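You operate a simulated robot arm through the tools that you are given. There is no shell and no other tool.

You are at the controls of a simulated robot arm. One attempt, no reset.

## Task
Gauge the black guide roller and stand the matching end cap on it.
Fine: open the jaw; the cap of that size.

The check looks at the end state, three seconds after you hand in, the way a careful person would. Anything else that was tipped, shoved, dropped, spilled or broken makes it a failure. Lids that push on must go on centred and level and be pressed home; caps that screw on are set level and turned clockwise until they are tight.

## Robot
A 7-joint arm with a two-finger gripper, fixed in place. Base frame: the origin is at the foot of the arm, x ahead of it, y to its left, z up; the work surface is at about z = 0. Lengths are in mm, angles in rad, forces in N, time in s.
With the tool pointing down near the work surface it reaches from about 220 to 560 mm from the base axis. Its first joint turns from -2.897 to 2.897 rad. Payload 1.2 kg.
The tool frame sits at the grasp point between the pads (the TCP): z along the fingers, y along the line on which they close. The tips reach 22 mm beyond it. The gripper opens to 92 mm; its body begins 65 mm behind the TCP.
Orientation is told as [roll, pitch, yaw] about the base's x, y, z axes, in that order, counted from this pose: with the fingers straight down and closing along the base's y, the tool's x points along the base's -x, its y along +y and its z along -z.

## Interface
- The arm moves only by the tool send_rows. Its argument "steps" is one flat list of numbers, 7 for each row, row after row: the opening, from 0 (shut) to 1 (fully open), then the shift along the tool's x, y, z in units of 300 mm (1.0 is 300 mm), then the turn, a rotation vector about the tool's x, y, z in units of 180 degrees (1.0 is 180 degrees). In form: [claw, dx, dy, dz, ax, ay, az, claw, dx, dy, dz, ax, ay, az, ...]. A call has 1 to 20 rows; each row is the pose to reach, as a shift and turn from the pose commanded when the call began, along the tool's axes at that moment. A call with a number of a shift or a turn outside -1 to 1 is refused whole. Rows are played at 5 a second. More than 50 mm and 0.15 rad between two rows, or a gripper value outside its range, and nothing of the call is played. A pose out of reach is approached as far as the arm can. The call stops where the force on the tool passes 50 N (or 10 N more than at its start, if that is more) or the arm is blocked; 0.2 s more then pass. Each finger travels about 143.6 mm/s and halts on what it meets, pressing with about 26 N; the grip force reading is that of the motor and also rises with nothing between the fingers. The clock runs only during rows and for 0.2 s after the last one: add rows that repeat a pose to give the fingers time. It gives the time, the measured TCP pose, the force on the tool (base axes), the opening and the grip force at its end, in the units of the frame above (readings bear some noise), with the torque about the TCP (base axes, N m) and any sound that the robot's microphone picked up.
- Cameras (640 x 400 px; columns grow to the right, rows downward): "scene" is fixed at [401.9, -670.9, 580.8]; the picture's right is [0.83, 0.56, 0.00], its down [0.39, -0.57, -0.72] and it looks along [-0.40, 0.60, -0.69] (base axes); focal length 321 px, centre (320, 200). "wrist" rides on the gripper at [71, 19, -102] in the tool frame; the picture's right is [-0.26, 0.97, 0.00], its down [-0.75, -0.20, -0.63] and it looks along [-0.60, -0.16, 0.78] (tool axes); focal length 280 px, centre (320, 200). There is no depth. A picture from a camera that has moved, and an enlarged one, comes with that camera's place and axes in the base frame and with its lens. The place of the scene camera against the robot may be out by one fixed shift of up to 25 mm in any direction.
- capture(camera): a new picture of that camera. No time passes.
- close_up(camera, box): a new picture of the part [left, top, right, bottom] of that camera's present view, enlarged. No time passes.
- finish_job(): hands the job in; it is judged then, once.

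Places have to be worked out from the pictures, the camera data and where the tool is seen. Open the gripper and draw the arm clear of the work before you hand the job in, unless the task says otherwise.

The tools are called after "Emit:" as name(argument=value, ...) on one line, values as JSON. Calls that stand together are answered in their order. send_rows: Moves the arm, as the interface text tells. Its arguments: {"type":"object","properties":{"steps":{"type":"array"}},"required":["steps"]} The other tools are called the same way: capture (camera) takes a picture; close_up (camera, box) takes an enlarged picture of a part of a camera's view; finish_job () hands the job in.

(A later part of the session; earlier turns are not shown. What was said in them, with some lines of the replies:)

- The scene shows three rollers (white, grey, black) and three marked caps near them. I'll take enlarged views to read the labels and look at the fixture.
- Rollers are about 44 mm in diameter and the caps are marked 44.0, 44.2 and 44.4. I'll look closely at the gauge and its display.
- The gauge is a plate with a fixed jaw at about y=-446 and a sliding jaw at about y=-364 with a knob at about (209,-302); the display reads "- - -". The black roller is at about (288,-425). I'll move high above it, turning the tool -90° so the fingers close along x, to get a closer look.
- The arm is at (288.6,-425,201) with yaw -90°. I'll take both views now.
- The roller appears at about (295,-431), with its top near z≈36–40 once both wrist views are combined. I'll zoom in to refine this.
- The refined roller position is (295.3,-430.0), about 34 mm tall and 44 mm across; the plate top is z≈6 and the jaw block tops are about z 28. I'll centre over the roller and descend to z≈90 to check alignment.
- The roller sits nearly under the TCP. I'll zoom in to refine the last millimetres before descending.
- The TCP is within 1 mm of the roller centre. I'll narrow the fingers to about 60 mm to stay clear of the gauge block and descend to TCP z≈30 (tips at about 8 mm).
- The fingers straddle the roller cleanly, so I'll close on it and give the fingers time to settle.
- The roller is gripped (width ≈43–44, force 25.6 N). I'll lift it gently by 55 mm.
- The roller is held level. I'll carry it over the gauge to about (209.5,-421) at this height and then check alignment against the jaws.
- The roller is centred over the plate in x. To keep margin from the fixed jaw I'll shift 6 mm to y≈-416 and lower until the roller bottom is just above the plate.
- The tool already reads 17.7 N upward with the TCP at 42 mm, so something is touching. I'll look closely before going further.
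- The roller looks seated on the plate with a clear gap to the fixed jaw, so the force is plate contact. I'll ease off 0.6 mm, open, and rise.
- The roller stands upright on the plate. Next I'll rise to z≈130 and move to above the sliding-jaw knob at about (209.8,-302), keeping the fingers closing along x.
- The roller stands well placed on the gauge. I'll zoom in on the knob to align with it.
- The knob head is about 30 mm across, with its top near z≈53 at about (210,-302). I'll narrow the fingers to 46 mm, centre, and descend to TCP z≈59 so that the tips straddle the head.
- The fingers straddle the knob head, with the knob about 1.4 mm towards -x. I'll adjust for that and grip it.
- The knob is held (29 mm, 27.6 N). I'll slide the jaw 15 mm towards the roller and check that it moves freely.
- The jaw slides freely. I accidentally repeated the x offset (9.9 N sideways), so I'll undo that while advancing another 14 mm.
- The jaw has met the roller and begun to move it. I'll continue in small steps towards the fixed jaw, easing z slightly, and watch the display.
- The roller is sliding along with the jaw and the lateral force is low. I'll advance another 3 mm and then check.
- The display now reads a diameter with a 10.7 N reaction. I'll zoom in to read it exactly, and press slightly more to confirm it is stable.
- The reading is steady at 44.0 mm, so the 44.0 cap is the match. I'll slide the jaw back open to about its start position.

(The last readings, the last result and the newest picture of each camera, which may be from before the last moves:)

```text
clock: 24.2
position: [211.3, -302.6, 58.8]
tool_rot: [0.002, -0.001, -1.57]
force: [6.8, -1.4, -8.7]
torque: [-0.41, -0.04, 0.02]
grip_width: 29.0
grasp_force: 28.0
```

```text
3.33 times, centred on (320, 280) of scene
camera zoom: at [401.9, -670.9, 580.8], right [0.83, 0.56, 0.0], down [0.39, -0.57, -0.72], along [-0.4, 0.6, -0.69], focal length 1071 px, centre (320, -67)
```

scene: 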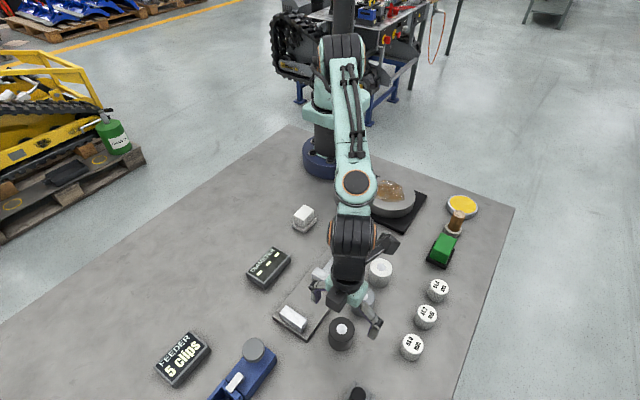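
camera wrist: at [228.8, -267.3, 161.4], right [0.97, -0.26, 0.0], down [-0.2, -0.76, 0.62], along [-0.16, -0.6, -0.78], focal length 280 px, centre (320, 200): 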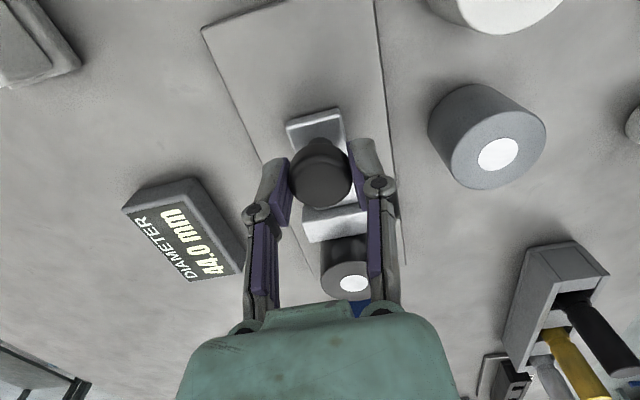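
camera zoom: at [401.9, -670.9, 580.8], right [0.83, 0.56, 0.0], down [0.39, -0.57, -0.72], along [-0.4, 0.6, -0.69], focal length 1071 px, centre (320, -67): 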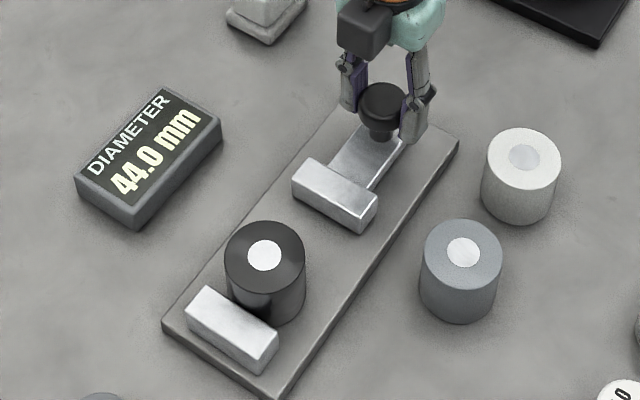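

The jaw is open again and the display still holds 44.0 mm. I'll release the knob and rise clear.

Emit:
send_rows(steps=[0.3, 0, 0, 0, 0, 0, 0, 0.42, 0, 0, 0, 0, 0, 0, 0.5, 0, 0, 0, 0, 0, 0, 0.5, 0, 0, 0, 0, 0, 0, 0.5, 0, 0, -0.05, 0, 0, 0, 0.5, 0, 0, -0.12, 0, 0, 0, 0.5, 0, 0, -0.2, 0, 0, 0, 0.5, 0, 0, -0.3, 0, 0, 0, 0.5, 0, 0, -0.4, 0, 0, 0, 0.5, 0, 0, -0.4, 0, 0, 0])

Emit:
capture(camera="scene")

Emit:
capture(camera="wrist")

```text
clock: 26.4
position: [210.0, -302.1, 180.0]
tool_rot: [0.001, -0.001, -1.57]
force: [0.3, 0.4, -0.3]
torque: [-0.03, 0.0, 0.0]
grip_width: 46.3
grasp_force: 0.0
```

```text
taken
```

scene: 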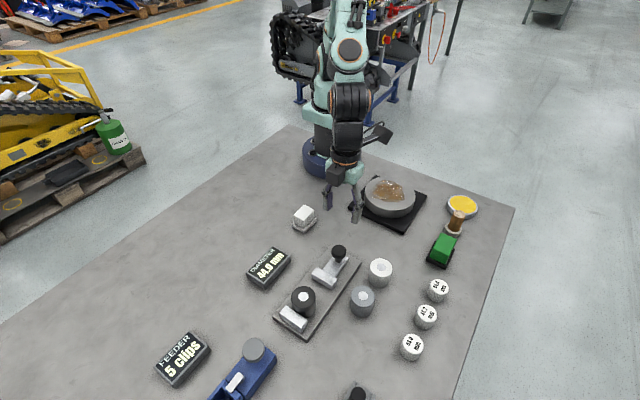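

```text
taken
camera wrist: at [228.6, -231.2, 281.3], right [0.97, -0.26, 0.0], down [-0.2, -0.75, 0.62], along [-0.16, -0.6, -0.78], focal length 280 px, centre (320, 200)
```

wrist: 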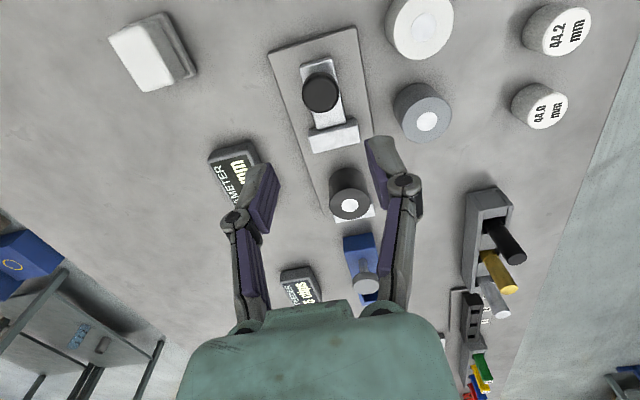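

All clear. I'll zoom in on the caps in the wrist view to fix the position of the 44.0 cap.

Emit:
close_up(camera="wrist", box=[480, 0, 640, 140])

Emit:
close_up(camera="scene", box=[380, 270, 470, 370])

```text
2.86 times, centred on (560, 70) of wrist
camera zoom: at [228.6, -231.2, 281.3], right [0.97, -0.26, 0.0], down [-0.2, -0.75, 0.62], along [-0.16, -0.6, -0.78], focal length 801 px, centre (-366, 571)
```

zoom: 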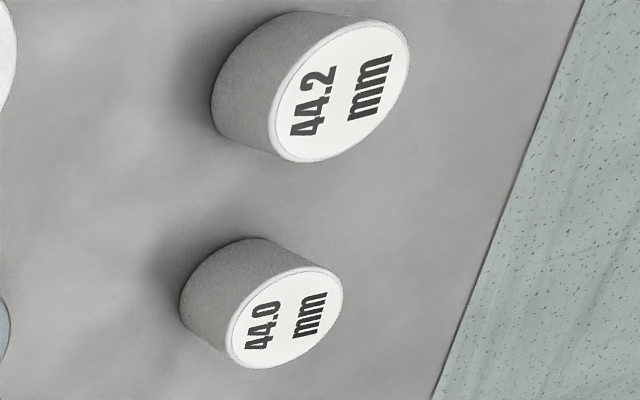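

```text
4.00 times, centred on (425, 320) of scene
camera zoom: at [401.9, -670.9, 580.8], right [0.83, 0.56, 0.0], down [0.39, -0.57, -0.72], along [-0.4, 0.6, -0.69], focal length 1285 px, centre (-100, -280)
```

zoom: 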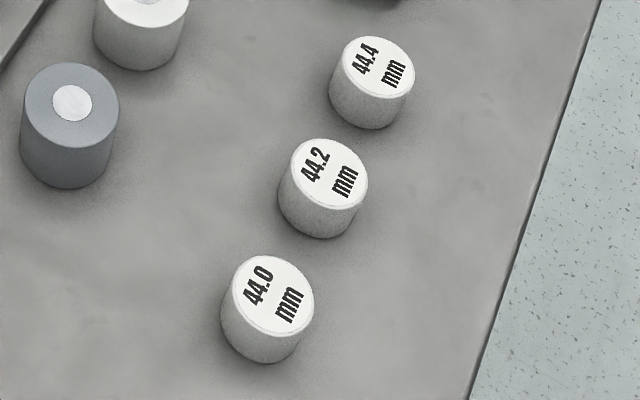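

The 44.0 cap is roughly at (408,-381), perhaps 35–40 mm across and about 18 mm tall. I'll move above it at z≈120 with the same orientation to measure properly.

Emit:
send_rows(steps=[0.7, -0.0329, 0.0812, 0, 0, 0, 0, 0.7, -0.0658, 0.1625, 0, 0, 0, 0, 0.7, -0.0987, 0.2437, 0, 0, 0, 0, 0.7, -0.1317, 0.325, 0.02, 0, 0, 0, 0.7, -0.1646, 0.4062, 0.06, 0, 0, 0, 0.7, -0.1975, 0.4875, 0.1, 0, 0, 0, 0.7, -0.2304, 0.5687, 0.15, 0, 0, 0, 0.7, -0.2633, 0.65, 0.2, 0, 0, 0, 0.7, -0.2633, 0.65, 0.2, 0, 0, 0])

Emit:
capture(camera="wrist")

Emit:
capture(camera="scene")

```text
clock: 28.4
position: [404.9, -381.0, 119.0]
tool_rot: [0.0, 0.003, -1.57]
force: [0.2, 0.4, 0.5]
torque: [-0.01, 0.01, 0.0]
grip_width: 64.2
grasp_force: 0.1
```

```text
taken
camera wrist: at [423.5, -310.1, 220.8], right [0.97, -0.26, 0.0], down [-0.2, -0.75, 0.62], along [-0.16, -0.6, -0.78], focal length 280 px, centre (320, 200)
```

wrist: 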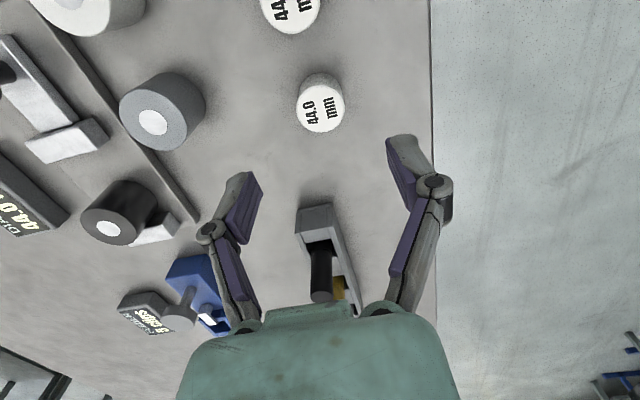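

```text
taken
```

scene: 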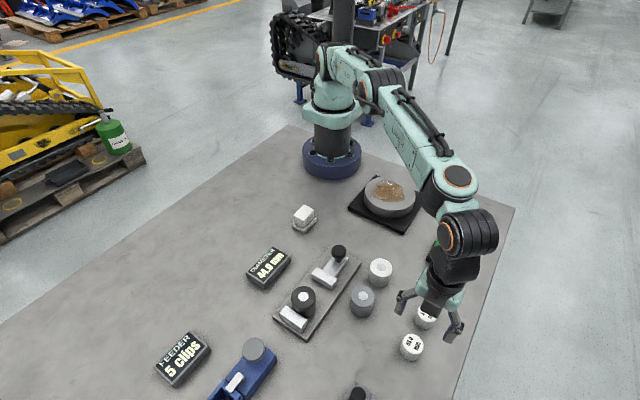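

Emit:
close_up(camera="wrist", box=[260, 50, 380, 150])

```text
4.00 times, centred on (320, 100) of wrist
camera zoom: at [423.5, -310.1, 220.8], right [0.97, -0.26, 0.0], down [-0.2, -0.75, 0.62], along [-0.16, -0.6, -0.78], focal length 1122 px, centre (320, 600)
```

zoom: 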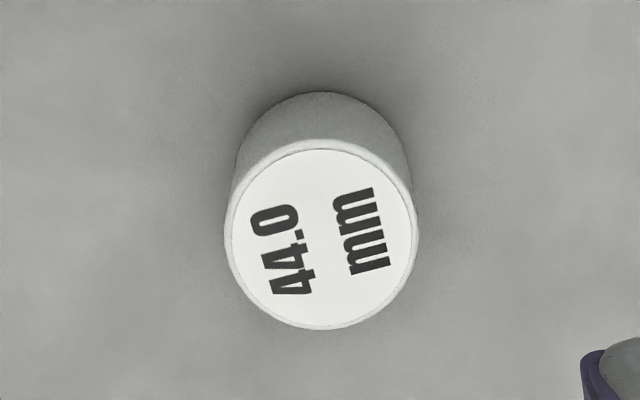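

The cap is centred under the TCP to within 0.6 mm, about 34 mm across and 27 mm tall. I'll descend to TCP z≈30 with the fingers at about 55 mm.

Emit:
send_rows(steps=[0.6, 0.002, 0, 0.04, 0, 0, 0, 0.6, 0.002, 0, 0.1, 0, 0, 0, 0.6, 0.002, 0, 0.16, 0, 0, 0, 0.6, 0.002, 0, 0.21, 0, 0, 0, 0.6, 0.002, 0, 0.26, 0, 0, 0, 0.6, 0.002, 0, 0.2953, 0, 0, 0, 0.6, 0.002, 0, 0.2953, 0, 0, 0])

Emit:
capture(camera="wrist")

Emit:
close_up(camera="scene", box=[360, 250, 500, 370])

```text
clock: 30.0
position: [405.0, -379.0, 30.3]
tool_rot: [0.0, 0.001, -1.569]
force: [0.0, 0.8, -0.4]
torque: [-0.02, -0.01, -0.05]
grip_width: 55.4
grasp_force: 0.0
```

```text
taken
camera wrist: at [423.8, -309.8, 132.4], right [0.97, -0.26, 0.0], down [-0.2, -0.75, 0.62], along [-0.16, -0.6, -0.78], focal length 280 px, centre (320, 200)
```

wrist: 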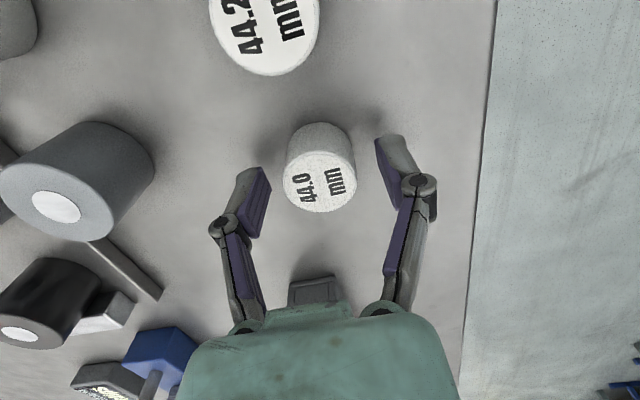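

```text
3.33 times, centred on (430, 310) of scene
camera zoom: at [401.9, -670.9, 580.8], right [0.83, 0.56, 0.0], down [0.39, -0.57, -0.72], along [-0.4, 0.6, -0.69], focal length 1071 px, centre (-47, -167)
```

zoom: 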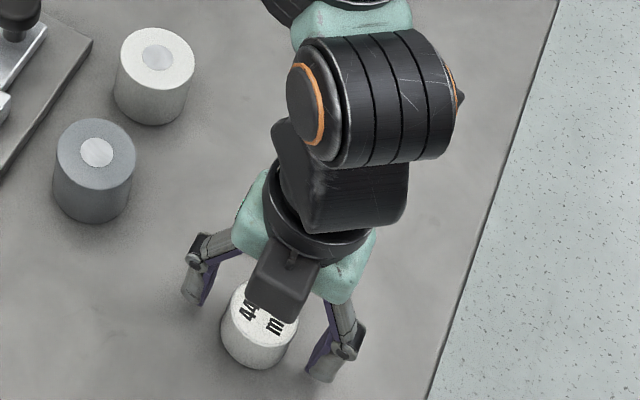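

The cap is exactly between the fingers, so I'll close on it.

Emit:
send_rows(steps=[0.45, 0, 0, 0, 0, 0, 0, 0.3, 0, 0, 0, 0, 0, 0, 0.25, 0, 0, 0, 0, 0, 0, 0.25, 0, 0, 0, 0, 0, 0, 0.25, 0, 0, 0, 0, 0, 0])

Emit:
capture(camera="wrist")

```text
clock: 31.2
position: [405.2, -379.8, 31.2]
tool_rot: [-0.001, 0.002, -1.572]
force: [0.3, -0.4, 1.6]
torque: [-0.01, -0.01, 0.01]
grip_width: 32.5
grasp_force: 26.0
```

```text
taken
camera wrist: at [423.8, -309.8, 132.7], right [0.97, -0.26, 0.0], down [-0.2, -0.75, 0.63], along [-0.16, -0.6, -0.78], focal length 280 px, centre (320, 200)
```

wrist: 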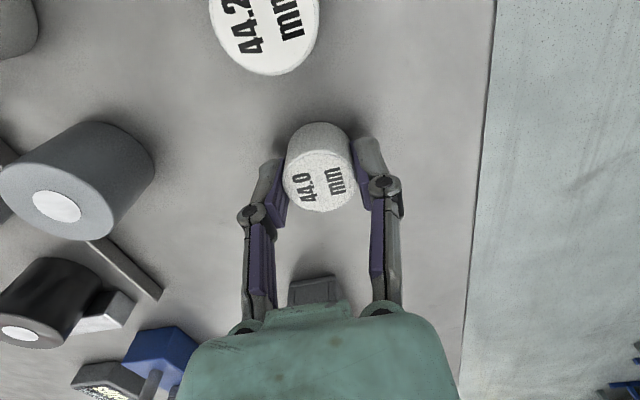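

The cap is gripped (32.5 mm, 26 N). I'll lift it straight up 90 mm.

Emit:
send_rows(steps=[0.25, 0, 0, -0.015, 0, 0, 0, 0.25, 0, 0, -0.05, 0, 0, 0, 0.25, 0, 0, -0.1, 0, 0, 0, 0.25, 0, 0, -0.17, 0, 0, 0, 0.25, 0, 0, -0.24, 0, 0, 0, 0.25, 0, 0, -0.3, 0, 0, 0, 0.25, 0, 0, -0.3, 0, 0, 0])

Emit:
capture(camera="wrist")

Emit:
close_up(camera="scene", box=[240, 220, 480, 370])

```text
clock: 32.8
position: [405.4, -379.5, 121.9]
tool_rot: [0.001, 0.0, -1.568]
force: [-0.4, -0.2, -0.6]
torque: [0.04, -0.01, -0.01]
grip_width: 32.6
grasp_force: 25.9
```

```text
taken
camera wrist: at [423.6, -309.0, 223.2], right [0.97, -0.26, 0.0], down [-0.2, -0.75, 0.63], along [-0.16, -0.6, -0.78], focal length 280 px, centre (320, 200)
```

wrist: 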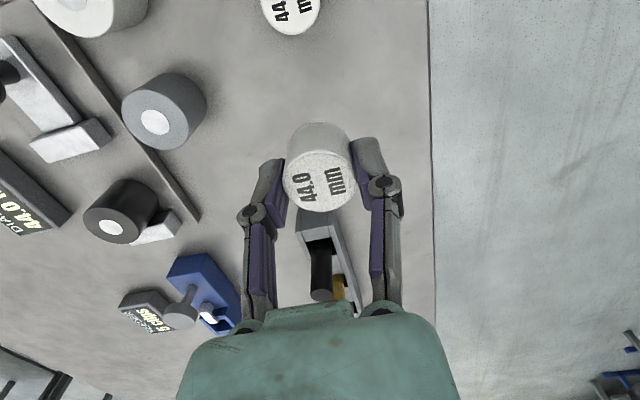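

```text
2.67 times, centred on (360, 295) of scene
camera zoom: at [401.9, -670.9, 580.8], right [0.83, 0.56, 0.0], down [0.39, -0.57, -0.72], along [-0.4, 0.6, -0.69], focal length 857 px, centre (213, -53)
```

zoom: 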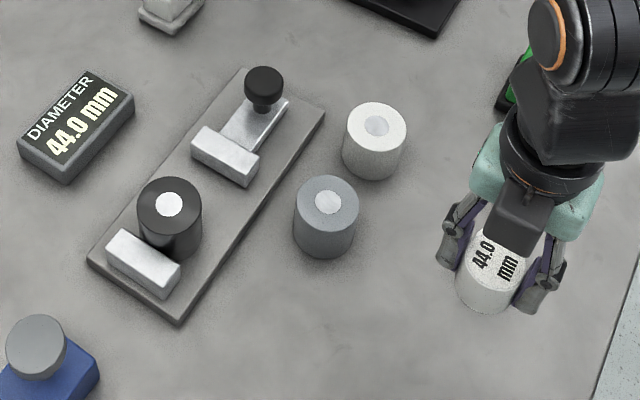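

The cap is held straight and the label is intact. I'll carry it to a waypoint beside the gauge, at about (275,-425,105), from which the wrist camera can see the roller top beside the cap.

Emit:
send_rows(steps=[0.25, -0.025, -0.072, 0.005, 0, 0, 0, 0.25, -0.05, -0.144, 0.015, 0, 0, 0, 0.25, -0.075, -0.216, 0.025, 0, 0, 0, 0.25, -0.1, -0.288, 0.035, 0, 0, 0, 0.25, -0.125, -0.36, 0.045, 0, 0, 0, 0.25, -0.15, -0.432, 0.0533, 0, 0, 0, 0.25, -0.15, -0.432, 0.0533, 0, 0, 0])

Emit:
capture(camera="wrist")

Emit:
close_up(camera="wrist", box=[110, 60, 290, 200])

```text
clock: 34.4
position: [275.6, -424.7, 104.1]
tool_rot: [0.001, 0.001, -1.567]
force: [0.8, 0.0, -0.1]
torque: [-0.05, 0.01, -0.02]
grip_width: 32.7
grasp_force: 26.1
```

```text
taken
camera wrist: at [293.9, -354.4, 206.6], right [0.97, -0.26, 0.0], down [-0.2, -0.75, 0.62], along [-0.16, -0.6, -0.78], focal length 280 px, centre (320, 200)
```

wrist: 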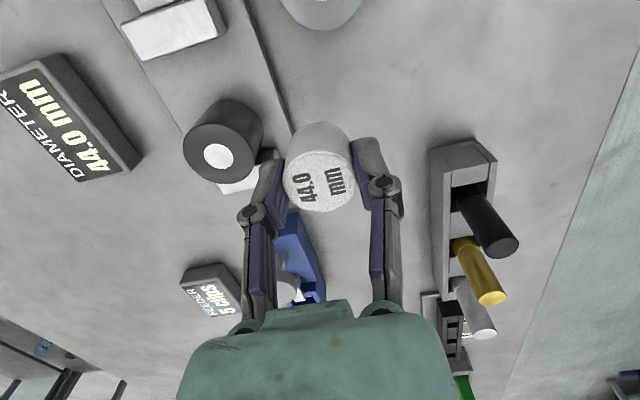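

```text
2.86 times, centred on (200, 130) of wrist
camera zoom: at [293.9, -354.4, 206.6], right [0.97, -0.26, 0.0], down [-0.2, -0.75, 0.62], along [-0.16, -0.6, -0.78], focal length 801 px, centre (663, 400)
```

zoom: 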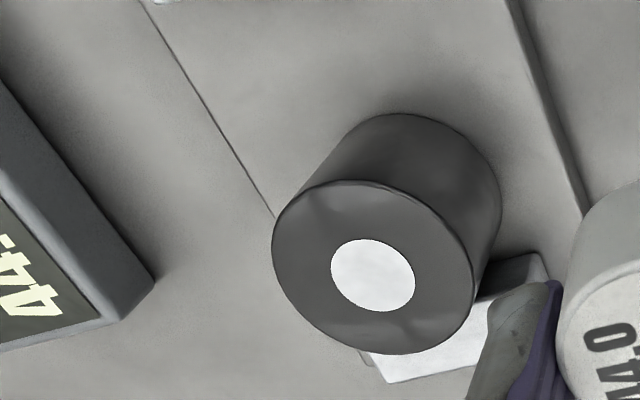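

The spot on the roller top resolves to about (209.5,-424), which matches where I released it plus the 8.3 mm slide. I'll move over it at this height and then check concentricity from the scene camera.

Emit:
send_rows(steps=[0.25, 0.0012, -0.055, 0, 0, 0, 0, 0.25, 0.0024, -0.11, 0, 0, 0, 0, 0.25, 0.0037, -0.17, 0, 0, 0, 0, 0.25, 0.0037, -0.221, 0, 0, 0, 0, 0.25, 0.0037, -0.221, 0, 0, 0, 0, 0.25, 0.0037, -0.221, 0.04, 0, 0, 0, 0.25, 0.0037, -0.221, 0.06, 0, 0, 0, 0.25, 0.0037, -0.221, 0.06, 0, 0, 0])

Emit:
close_up(camera="scene", box=[270, 260, 340, 320])

Emit:
close_up(camera="wrist", box=[240, 90, 400, 240])

```text
clock: 36.2
position: [208.7, -422.4, 86.3]
tool_rot: [0.001, 0.0, -1.569]
force: [0.3, -0.2, 0.2]
torque: [0.0, -0.04, 0.02]
grip_width: 32.7
grasp_force: 25.8
```

```text
6.67 times, centred on (305, 290) of scene
camera zoom: at [401.9, -670.9, 580.8], right [0.83, 0.56, 0.0], down [0.39, -0.57, -0.72], along [-0.4, 0.6, -0.69], focal length 2142 px, centre (420, -400)
```

zoom: 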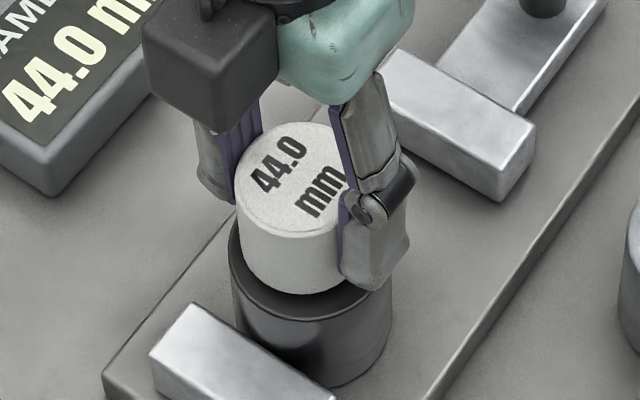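

```text
2.67 times, centred on (320, 165) of wrist
camera zoom: at [227.8, -353.5, 188.8], right [0.97, -0.26, 0.0], down [-0.2, -0.75, 0.62], along [-0.16, -0.6, -0.78], focal length 748 px, centre (320, 293)
```

zoom: 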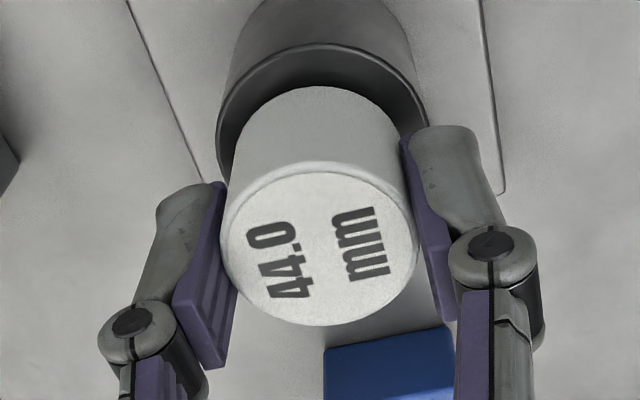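

In the wrist view the cap is centred sideways on the roller, but the scene view hints that it may be offset along y. I'll zoom in further to measure.

Emit:
close_up(camera="scene", box=[288, 272, 324, 304])

Emit:
close_up(camera="wrist", box=[280, 90, 360, 150])

```text
12.50 times, centred on (306, 288) of scene
camera zoom: at [401.9, -670.9, 580.8], right [0.83, 0.56, 0.0], down [0.39, -0.57, -0.72], along [-0.4, 0.6, -0.69], focal length 4016 px, centre (495, -900)
```

zoom: 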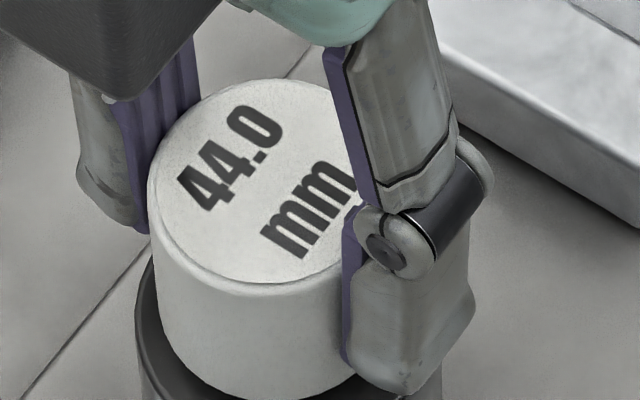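

```text
6.67 times, centred on (320, 120) of wrist
camera zoom: at [227.8, -353.5, 188.8], right [0.97, -0.26, 0.0], down [-0.2, -0.75, 0.62], along [-0.16, -0.6, -0.78], focal length 1869 px, centre (320, 733)
```

zoom: 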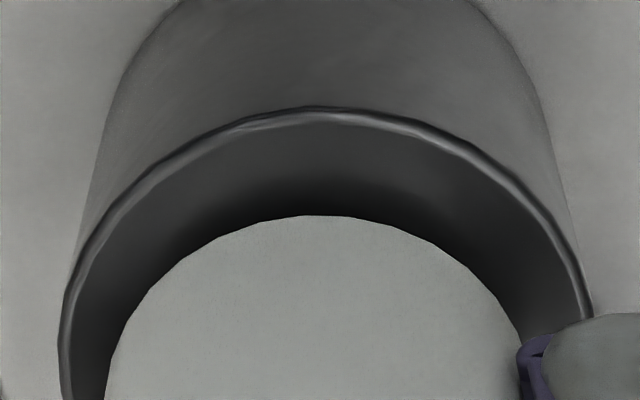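

The wrist geometry puts the cap concentric within about 0.5 mm, and the scene view suggests about 1 mm towards -y at most. I'll nudge +0.5 mm in y and lower by 6 mm.

Emit:
send_rows(steps=[0.25, 0.0017, 0.0007, 0.0067, 0, 0, 0, 0.25, 0.0017, 0.0007, 0.0133, 0, 0, 0, 0.25, 0.0017, 0.0007, 0.02, 0, 0, 0, 0.25, 0.0017, 0.0007, 0.02, 0, 0, 0])

Emit:
close_up(camera="scene", box=[280, 264, 334, 312])

Emit:
close_up(camera="wrist", box=[270, 90, 370, 165])

```text
clock: 37.2
position: [209.5, -423.7, 80.9]
tool_rot: [0.001, -0.003, -1.571]
force: [-1.5, 3.1, 18.4]
torque: [0.09, 0.04, 0.01]
grip_width: 32.6
grasp_force: 26.1
```

```text
8.33 times, centred on (307, 288) of scene
camera zoom: at [401.9, -670.9, 580.8], right [0.83, 0.56, 0.0], down [0.39, -0.57, -0.72], along [-0.4, 0.6, -0.69], focal length 2677 px, centre (428, -533)
```

zoom: 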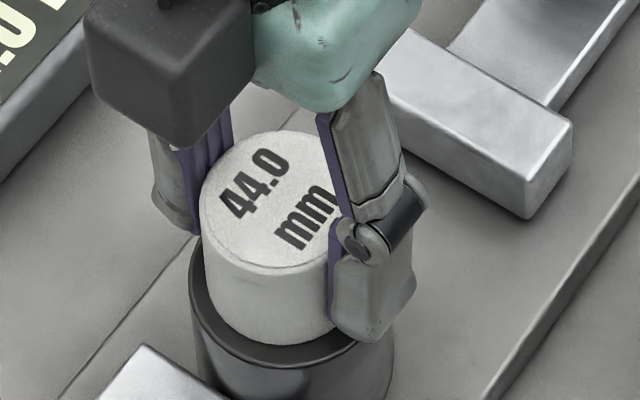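

```text
5.33 times, centred on (320, 128) of wrist
camera zoom: at [228.1, -353.3, 183.8], right [0.97, -0.26, 0.0], down [-0.2, -0.75, 0.63], along [-0.16, -0.6, -0.78], focal length 1495 px, centre (320, 587)
```

zoom: 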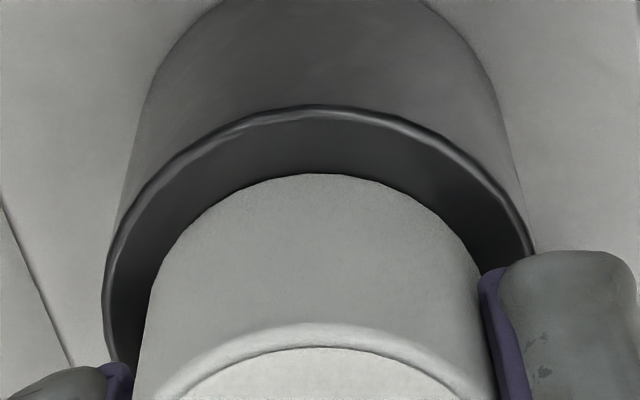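

Contact at TCP 81 (18 N): the cap has touched the roller top. Measured edges suggest the cap is about 1 mm off towards -y, so I'll look at higher zoom before releasing.

Emit:
close_up(camera="scene", box=[292, 286, 324, 312])

Emit:
close_up(camera="wrist", box=[280, 100, 350, 150])

```text
15.38 times, centred on (308, 299) of scene
camera zoom: at [401.9, -670.9, 580.8], right [0.83, 0.56, 0.0], down [0.39, -0.57, -0.72], along [-0.4, 0.6, -0.69], focal length 4942 px, centre (505, -1323)
```

zoom: 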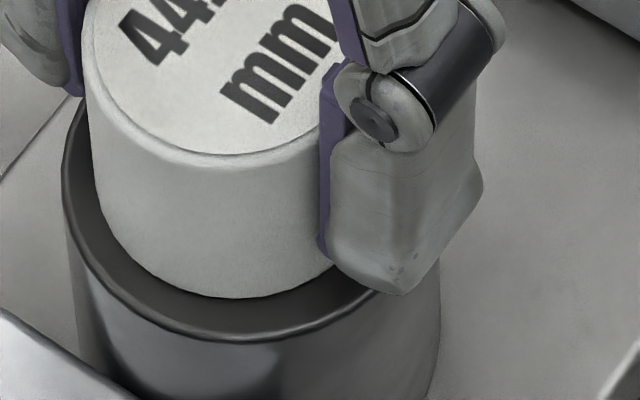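

```text
8.00 times, centred on (315, 125) of wrist
camera zoom: at [228.1, -353.3, 183.8], right [0.97, -0.26, 0.0], down [-0.2, -0.75, 0.63], along [-0.16, -0.6, -0.78], focal length 2243 px, centre (360, 800)
```

zoom: 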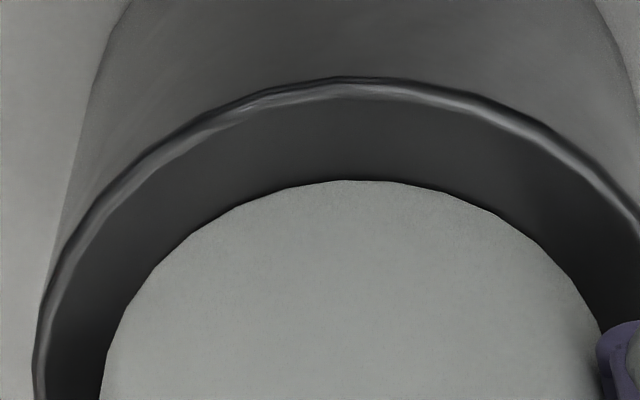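

Both views agree that the cap is about (-1.0,-0.6) mm off centre. I'll lift 1.8 mm, shift by that amount, and set it down again more lightly.

Emit:
send_rows(steps=[0.25, 0, 0, -0.006, 0, 0, 0, 0.25, 0, 0, -0.009, 0, 0, 0, 0.25, 0.002, 0.0033, -0.009, 0, 0, 0, 0.25, 0.002, 0.0033, -0.009, 0, 0, 0, 0.25, 0.002, 0.0033, -0.005, 0, 0, 0, 0.25, 0.002, 0.0033, -0.0015, 0, 0, 0, 0.25, 0.002, 0.0033, -0.0015, 0, 0, 0])

Emit:
close_up(camera="scene", box=[292, 286, 324, 312])

Emit:
close_up(camera="wrist", box=[280, 100, 350, 150])

```text
clock: 38.8
position: [212.2, -423.3, 81.5]
tool_rot: [0.0, -0.003, -1.57]
force: [-1.5, 4.5, 13.4]
torque: [0.08, 0.06, -0.01]
grip_width: 32.6
grasp_force: 25.9
```

```text
15.38 times, centred on (308, 299) of scene
camera zoom: at [401.9, -670.9, 580.8], right [0.83, 0.56, 0.0], down [0.39, -0.57, -0.72], along [-0.4, 0.6, -0.69], focal length 4942 px, centre (505, -1323)
```

zoom: 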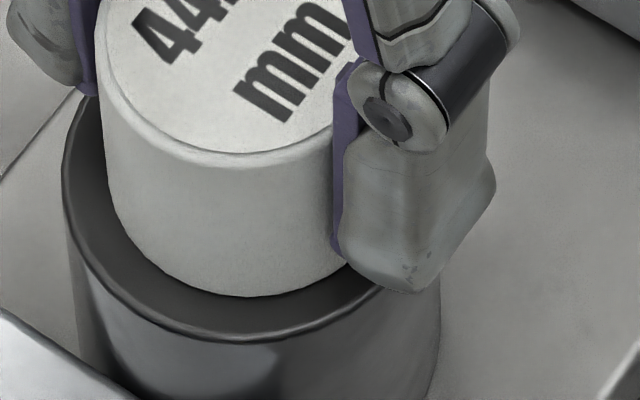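

```text
8.00 times, centred on (315, 125) of wrist
camera zoom: at [229.2, -352.5, 183.8], right [0.97, -0.26, 0.0], down [-0.2, -0.75, 0.63], along [-0.16, -0.6, -0.78], focal length 2243 px, centre (360, 800)
```

zoom: 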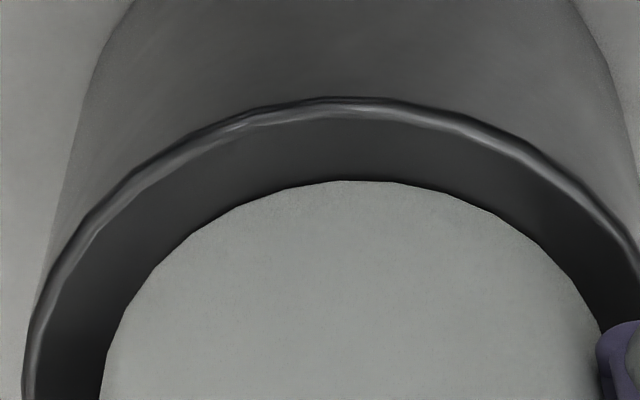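

The cap is now concentric in both views (5.7 mm margin left, matching geometry elsewhere). I'll ease off slightly and open the fingers gently.

Emit:
send_rows(steps=[0.25, 0, 0, -0.0015, 0, 0, 0, 0.38, 0, 0, -0.0015, 0, 0, 0, 0.44, 0, 0, -0.0015, 0, 0, 0, 0.5, 0, 0, -0.0015, 0, 0, 0, 0.55, 0, 0, -0.0015, 0, 0, 0, 0.55, 0, 0, -0.0015, 0, 0, 0])

Emit:
close_up(camera="scene", box=[280, 264, 334, 312])

Emit:
close_up(camera="wrist", box=[220, 90, 420, 240])

```text
clock: 40.2
position: [208.8, -423.4, 81.6]
tool_rot: [0.001, 0.0, -1.571]
force: [-0.1, 1.0, 0.1]
torque: [-0.02, 0.05, -0.03]
grip_width: 50.4
grasp_force: 0.1
```

```text
8.33 times, centred on (307, 288) of scene
camera zoom: at [401.9, -670.9, 580.8], right [0.83, 0.56, 0.0], down [0.39, -0.57, -0.72], along [-0.4, 0.6, -0.69], focal length 2677 px, centre (428, -533)
```

zoom: 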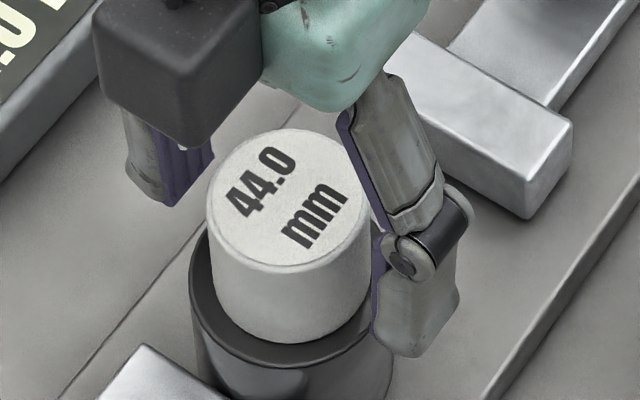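

```text
2.67 times, centred on (320, 165) of wrist
camera zoom: at [229.1, -352.3, 183.8], right [0.97, -0.26, 0.0], down [-0.2, -0.75, 0.62], along [-0.16, -0.6, -0.78], focal length 748 px, centre (320, 293)
```

zoom: 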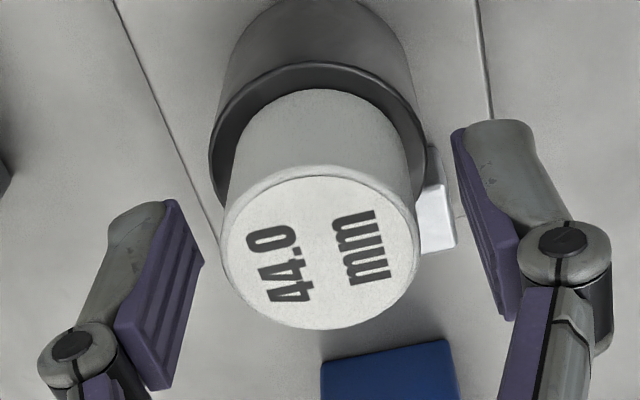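

The cap stands level and free on the roller. I'll raise the gripper straight up, clear of it.

Emit:
send_rows(steps=[0.55, 0, 0, -0.03, 0, 0, 0, 0.55, 0, 0, -0.08, 0, 0, 0, 0.55, 0, 0, -0.15, 0, 0, 0, 0.55, 0, 0, -0.24, 0, 0, 0, 0.55, 0, 0, -0.34, 0, 0, 0, 0.6, 0, 0, -0.44, 0, 0, 0, 0.7, 0, 0, -0.5, 0, 0, 0, 0.7, 0, 0, -0.5, 0, 0, 0])

Emit:
capture(camera="scene")

Emit:
capture(camera="wrist")

Emit:
close_up(camera="scene", box=[270, 255, 340, 325])

```text
clock: 42.0
position: [210.8, -424.7, 232.0]
tool_rot: [-0.001, -0.001, -1.568]
force: [0.1, 1.2, 0.4]
torque: [0.01, -0.01, 0.0]
grip_width: 64.2
grasp_force: 0.1
```

```text
taken
```

scene: 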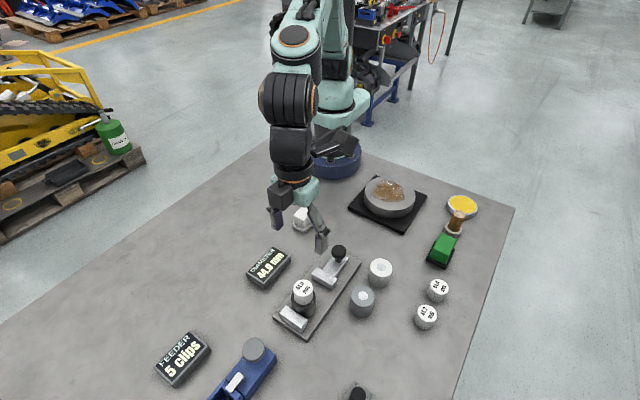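

```text
taken
camera wrist: at [228.6, -353.5, 334.3], right [0.97, -0.26, 0.0], down [-0.2, -0.75, 0.62], along [-0.16, -0.6, -0.78], focal length 280 px, centre (320, 200)
```

wrist: 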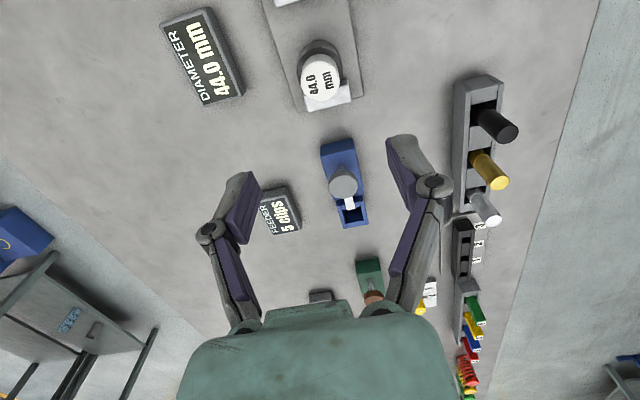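

```text
5.71 times, centred on (305, 290) of scene
camera zoom: at [401.9, -670.9, 580.8], right [0.83, 0.56, 0.0], down [0.39, -0.57, -0.72], along [-0.4, 0.6, -0.69], focal length 1836 px, centre (406, -314)
```

zoom: 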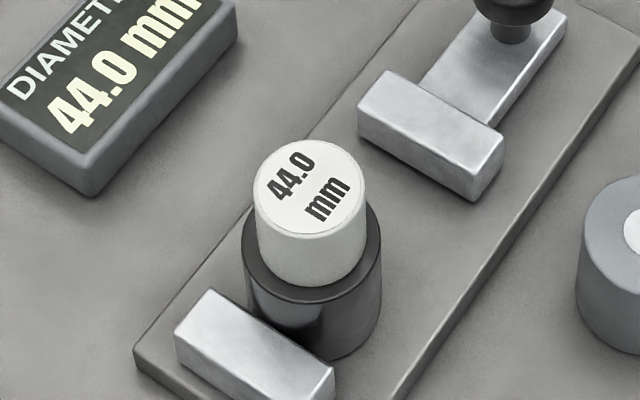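

The 44.0 cap stands centred and level on the black roller, the jaw is open, and the other items look unmoved. I'll draw the arm back towards its start position.

Emit:
send_rows(steps=[0.8, 0, 0, -0.06, 0, 0, 0, 0.9, 0.0738, 0, -0.12, 0, 0, 0, 1, 0.1476, 0, -0.13, 0, 0, 0, 1, 0.2214, 0, -0.13, 0, 0, 0, 1, 0.2952, 0, -0.13, 0, 0, 0, 1, 0.369, 0, -0.13, 0, 0, 0, 1, 0.4428, 0, -0.13, 0, 0, 0, 1, 0.5167, 0, -0.13, 0, 0, 0, 1, 0.5167, 0, -0.13, 0, 0, 0])

Emit:
capture(camera="scene")

Emit:
close_up(camera="scene", box=[240, 220, 480, 370])

Emit:
capture(camera="wrist")

```text
clock: 44.0
position: [209.3, -267.7, 271.4]
tool_rot: [0.0, -0.001, -1.572]
force: [-0.1, 0.2, 0.1]
torque: [0.0, 0.0, 0.02]
grip_width: 91.9
grasp_force: 0.0
```

```text
taken
```

scene: 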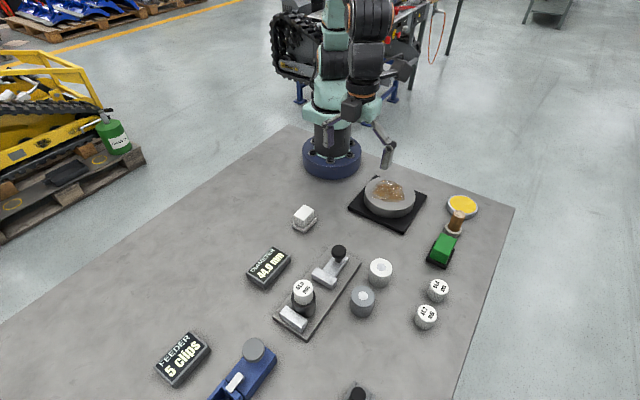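

```text
2.67 times, centred on (360, 295) of scene
camera zoom: at [401.9, -670.9, 580.8], right [0.83, 0.56, 0.0], down [0.39, -0.57, -0.72], along [-0.4, 0.6, -0.69], focal length 857 px, centre (213, -53)
```

zoom: 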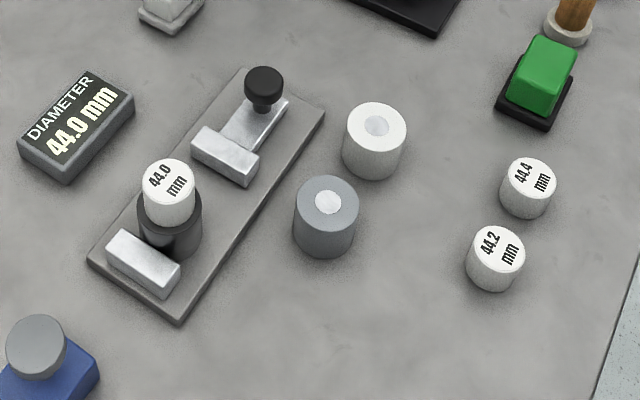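

```text
taken
camera wrist: at [228.8, -197.1, 373.0], right [0.97, -0.26, 0.0], down [-0.2, -0.75, 0.62], along [-0.16, -0.6, -0.78], focal length 280 px, centre (320, 200)
```

wrist: 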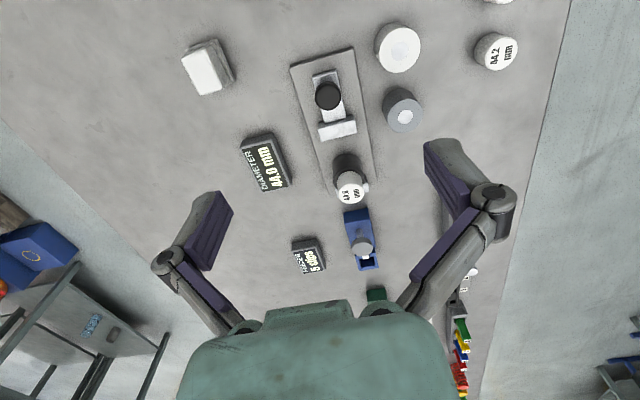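

The final pictures show the roller gauged at 44.0 mm and its 44.0 cap standing level and centred on it. The jaw is open, nothing else has been disturbed, and the arm is clear with the gripper open, so I'm handing in.

Emit:
finish_job()

```text
The job is handed in.
```

I gauged the black roller at 44.0 mm and stood the 44.0 cap on top of it, then handed the job in. I don't have the judged result.

- **Gauging:** The display read 44.0 mm when the jaw closed on the roller, and it held steady when I pressed a little harder.
- **Cap:** It stands level on the roller. I lifted it once to correct about 1 mm of offset, and both cameras then showed it centred.
- **End state:** The jaw is open again at about its starting position. The roller is still standing on the gauge plate; I didn't take it back to its original spot because the task didn't ask for that.
- **Everything else:** The other rollers and caps look unmoved. The arm is drawn back with the gripper open.
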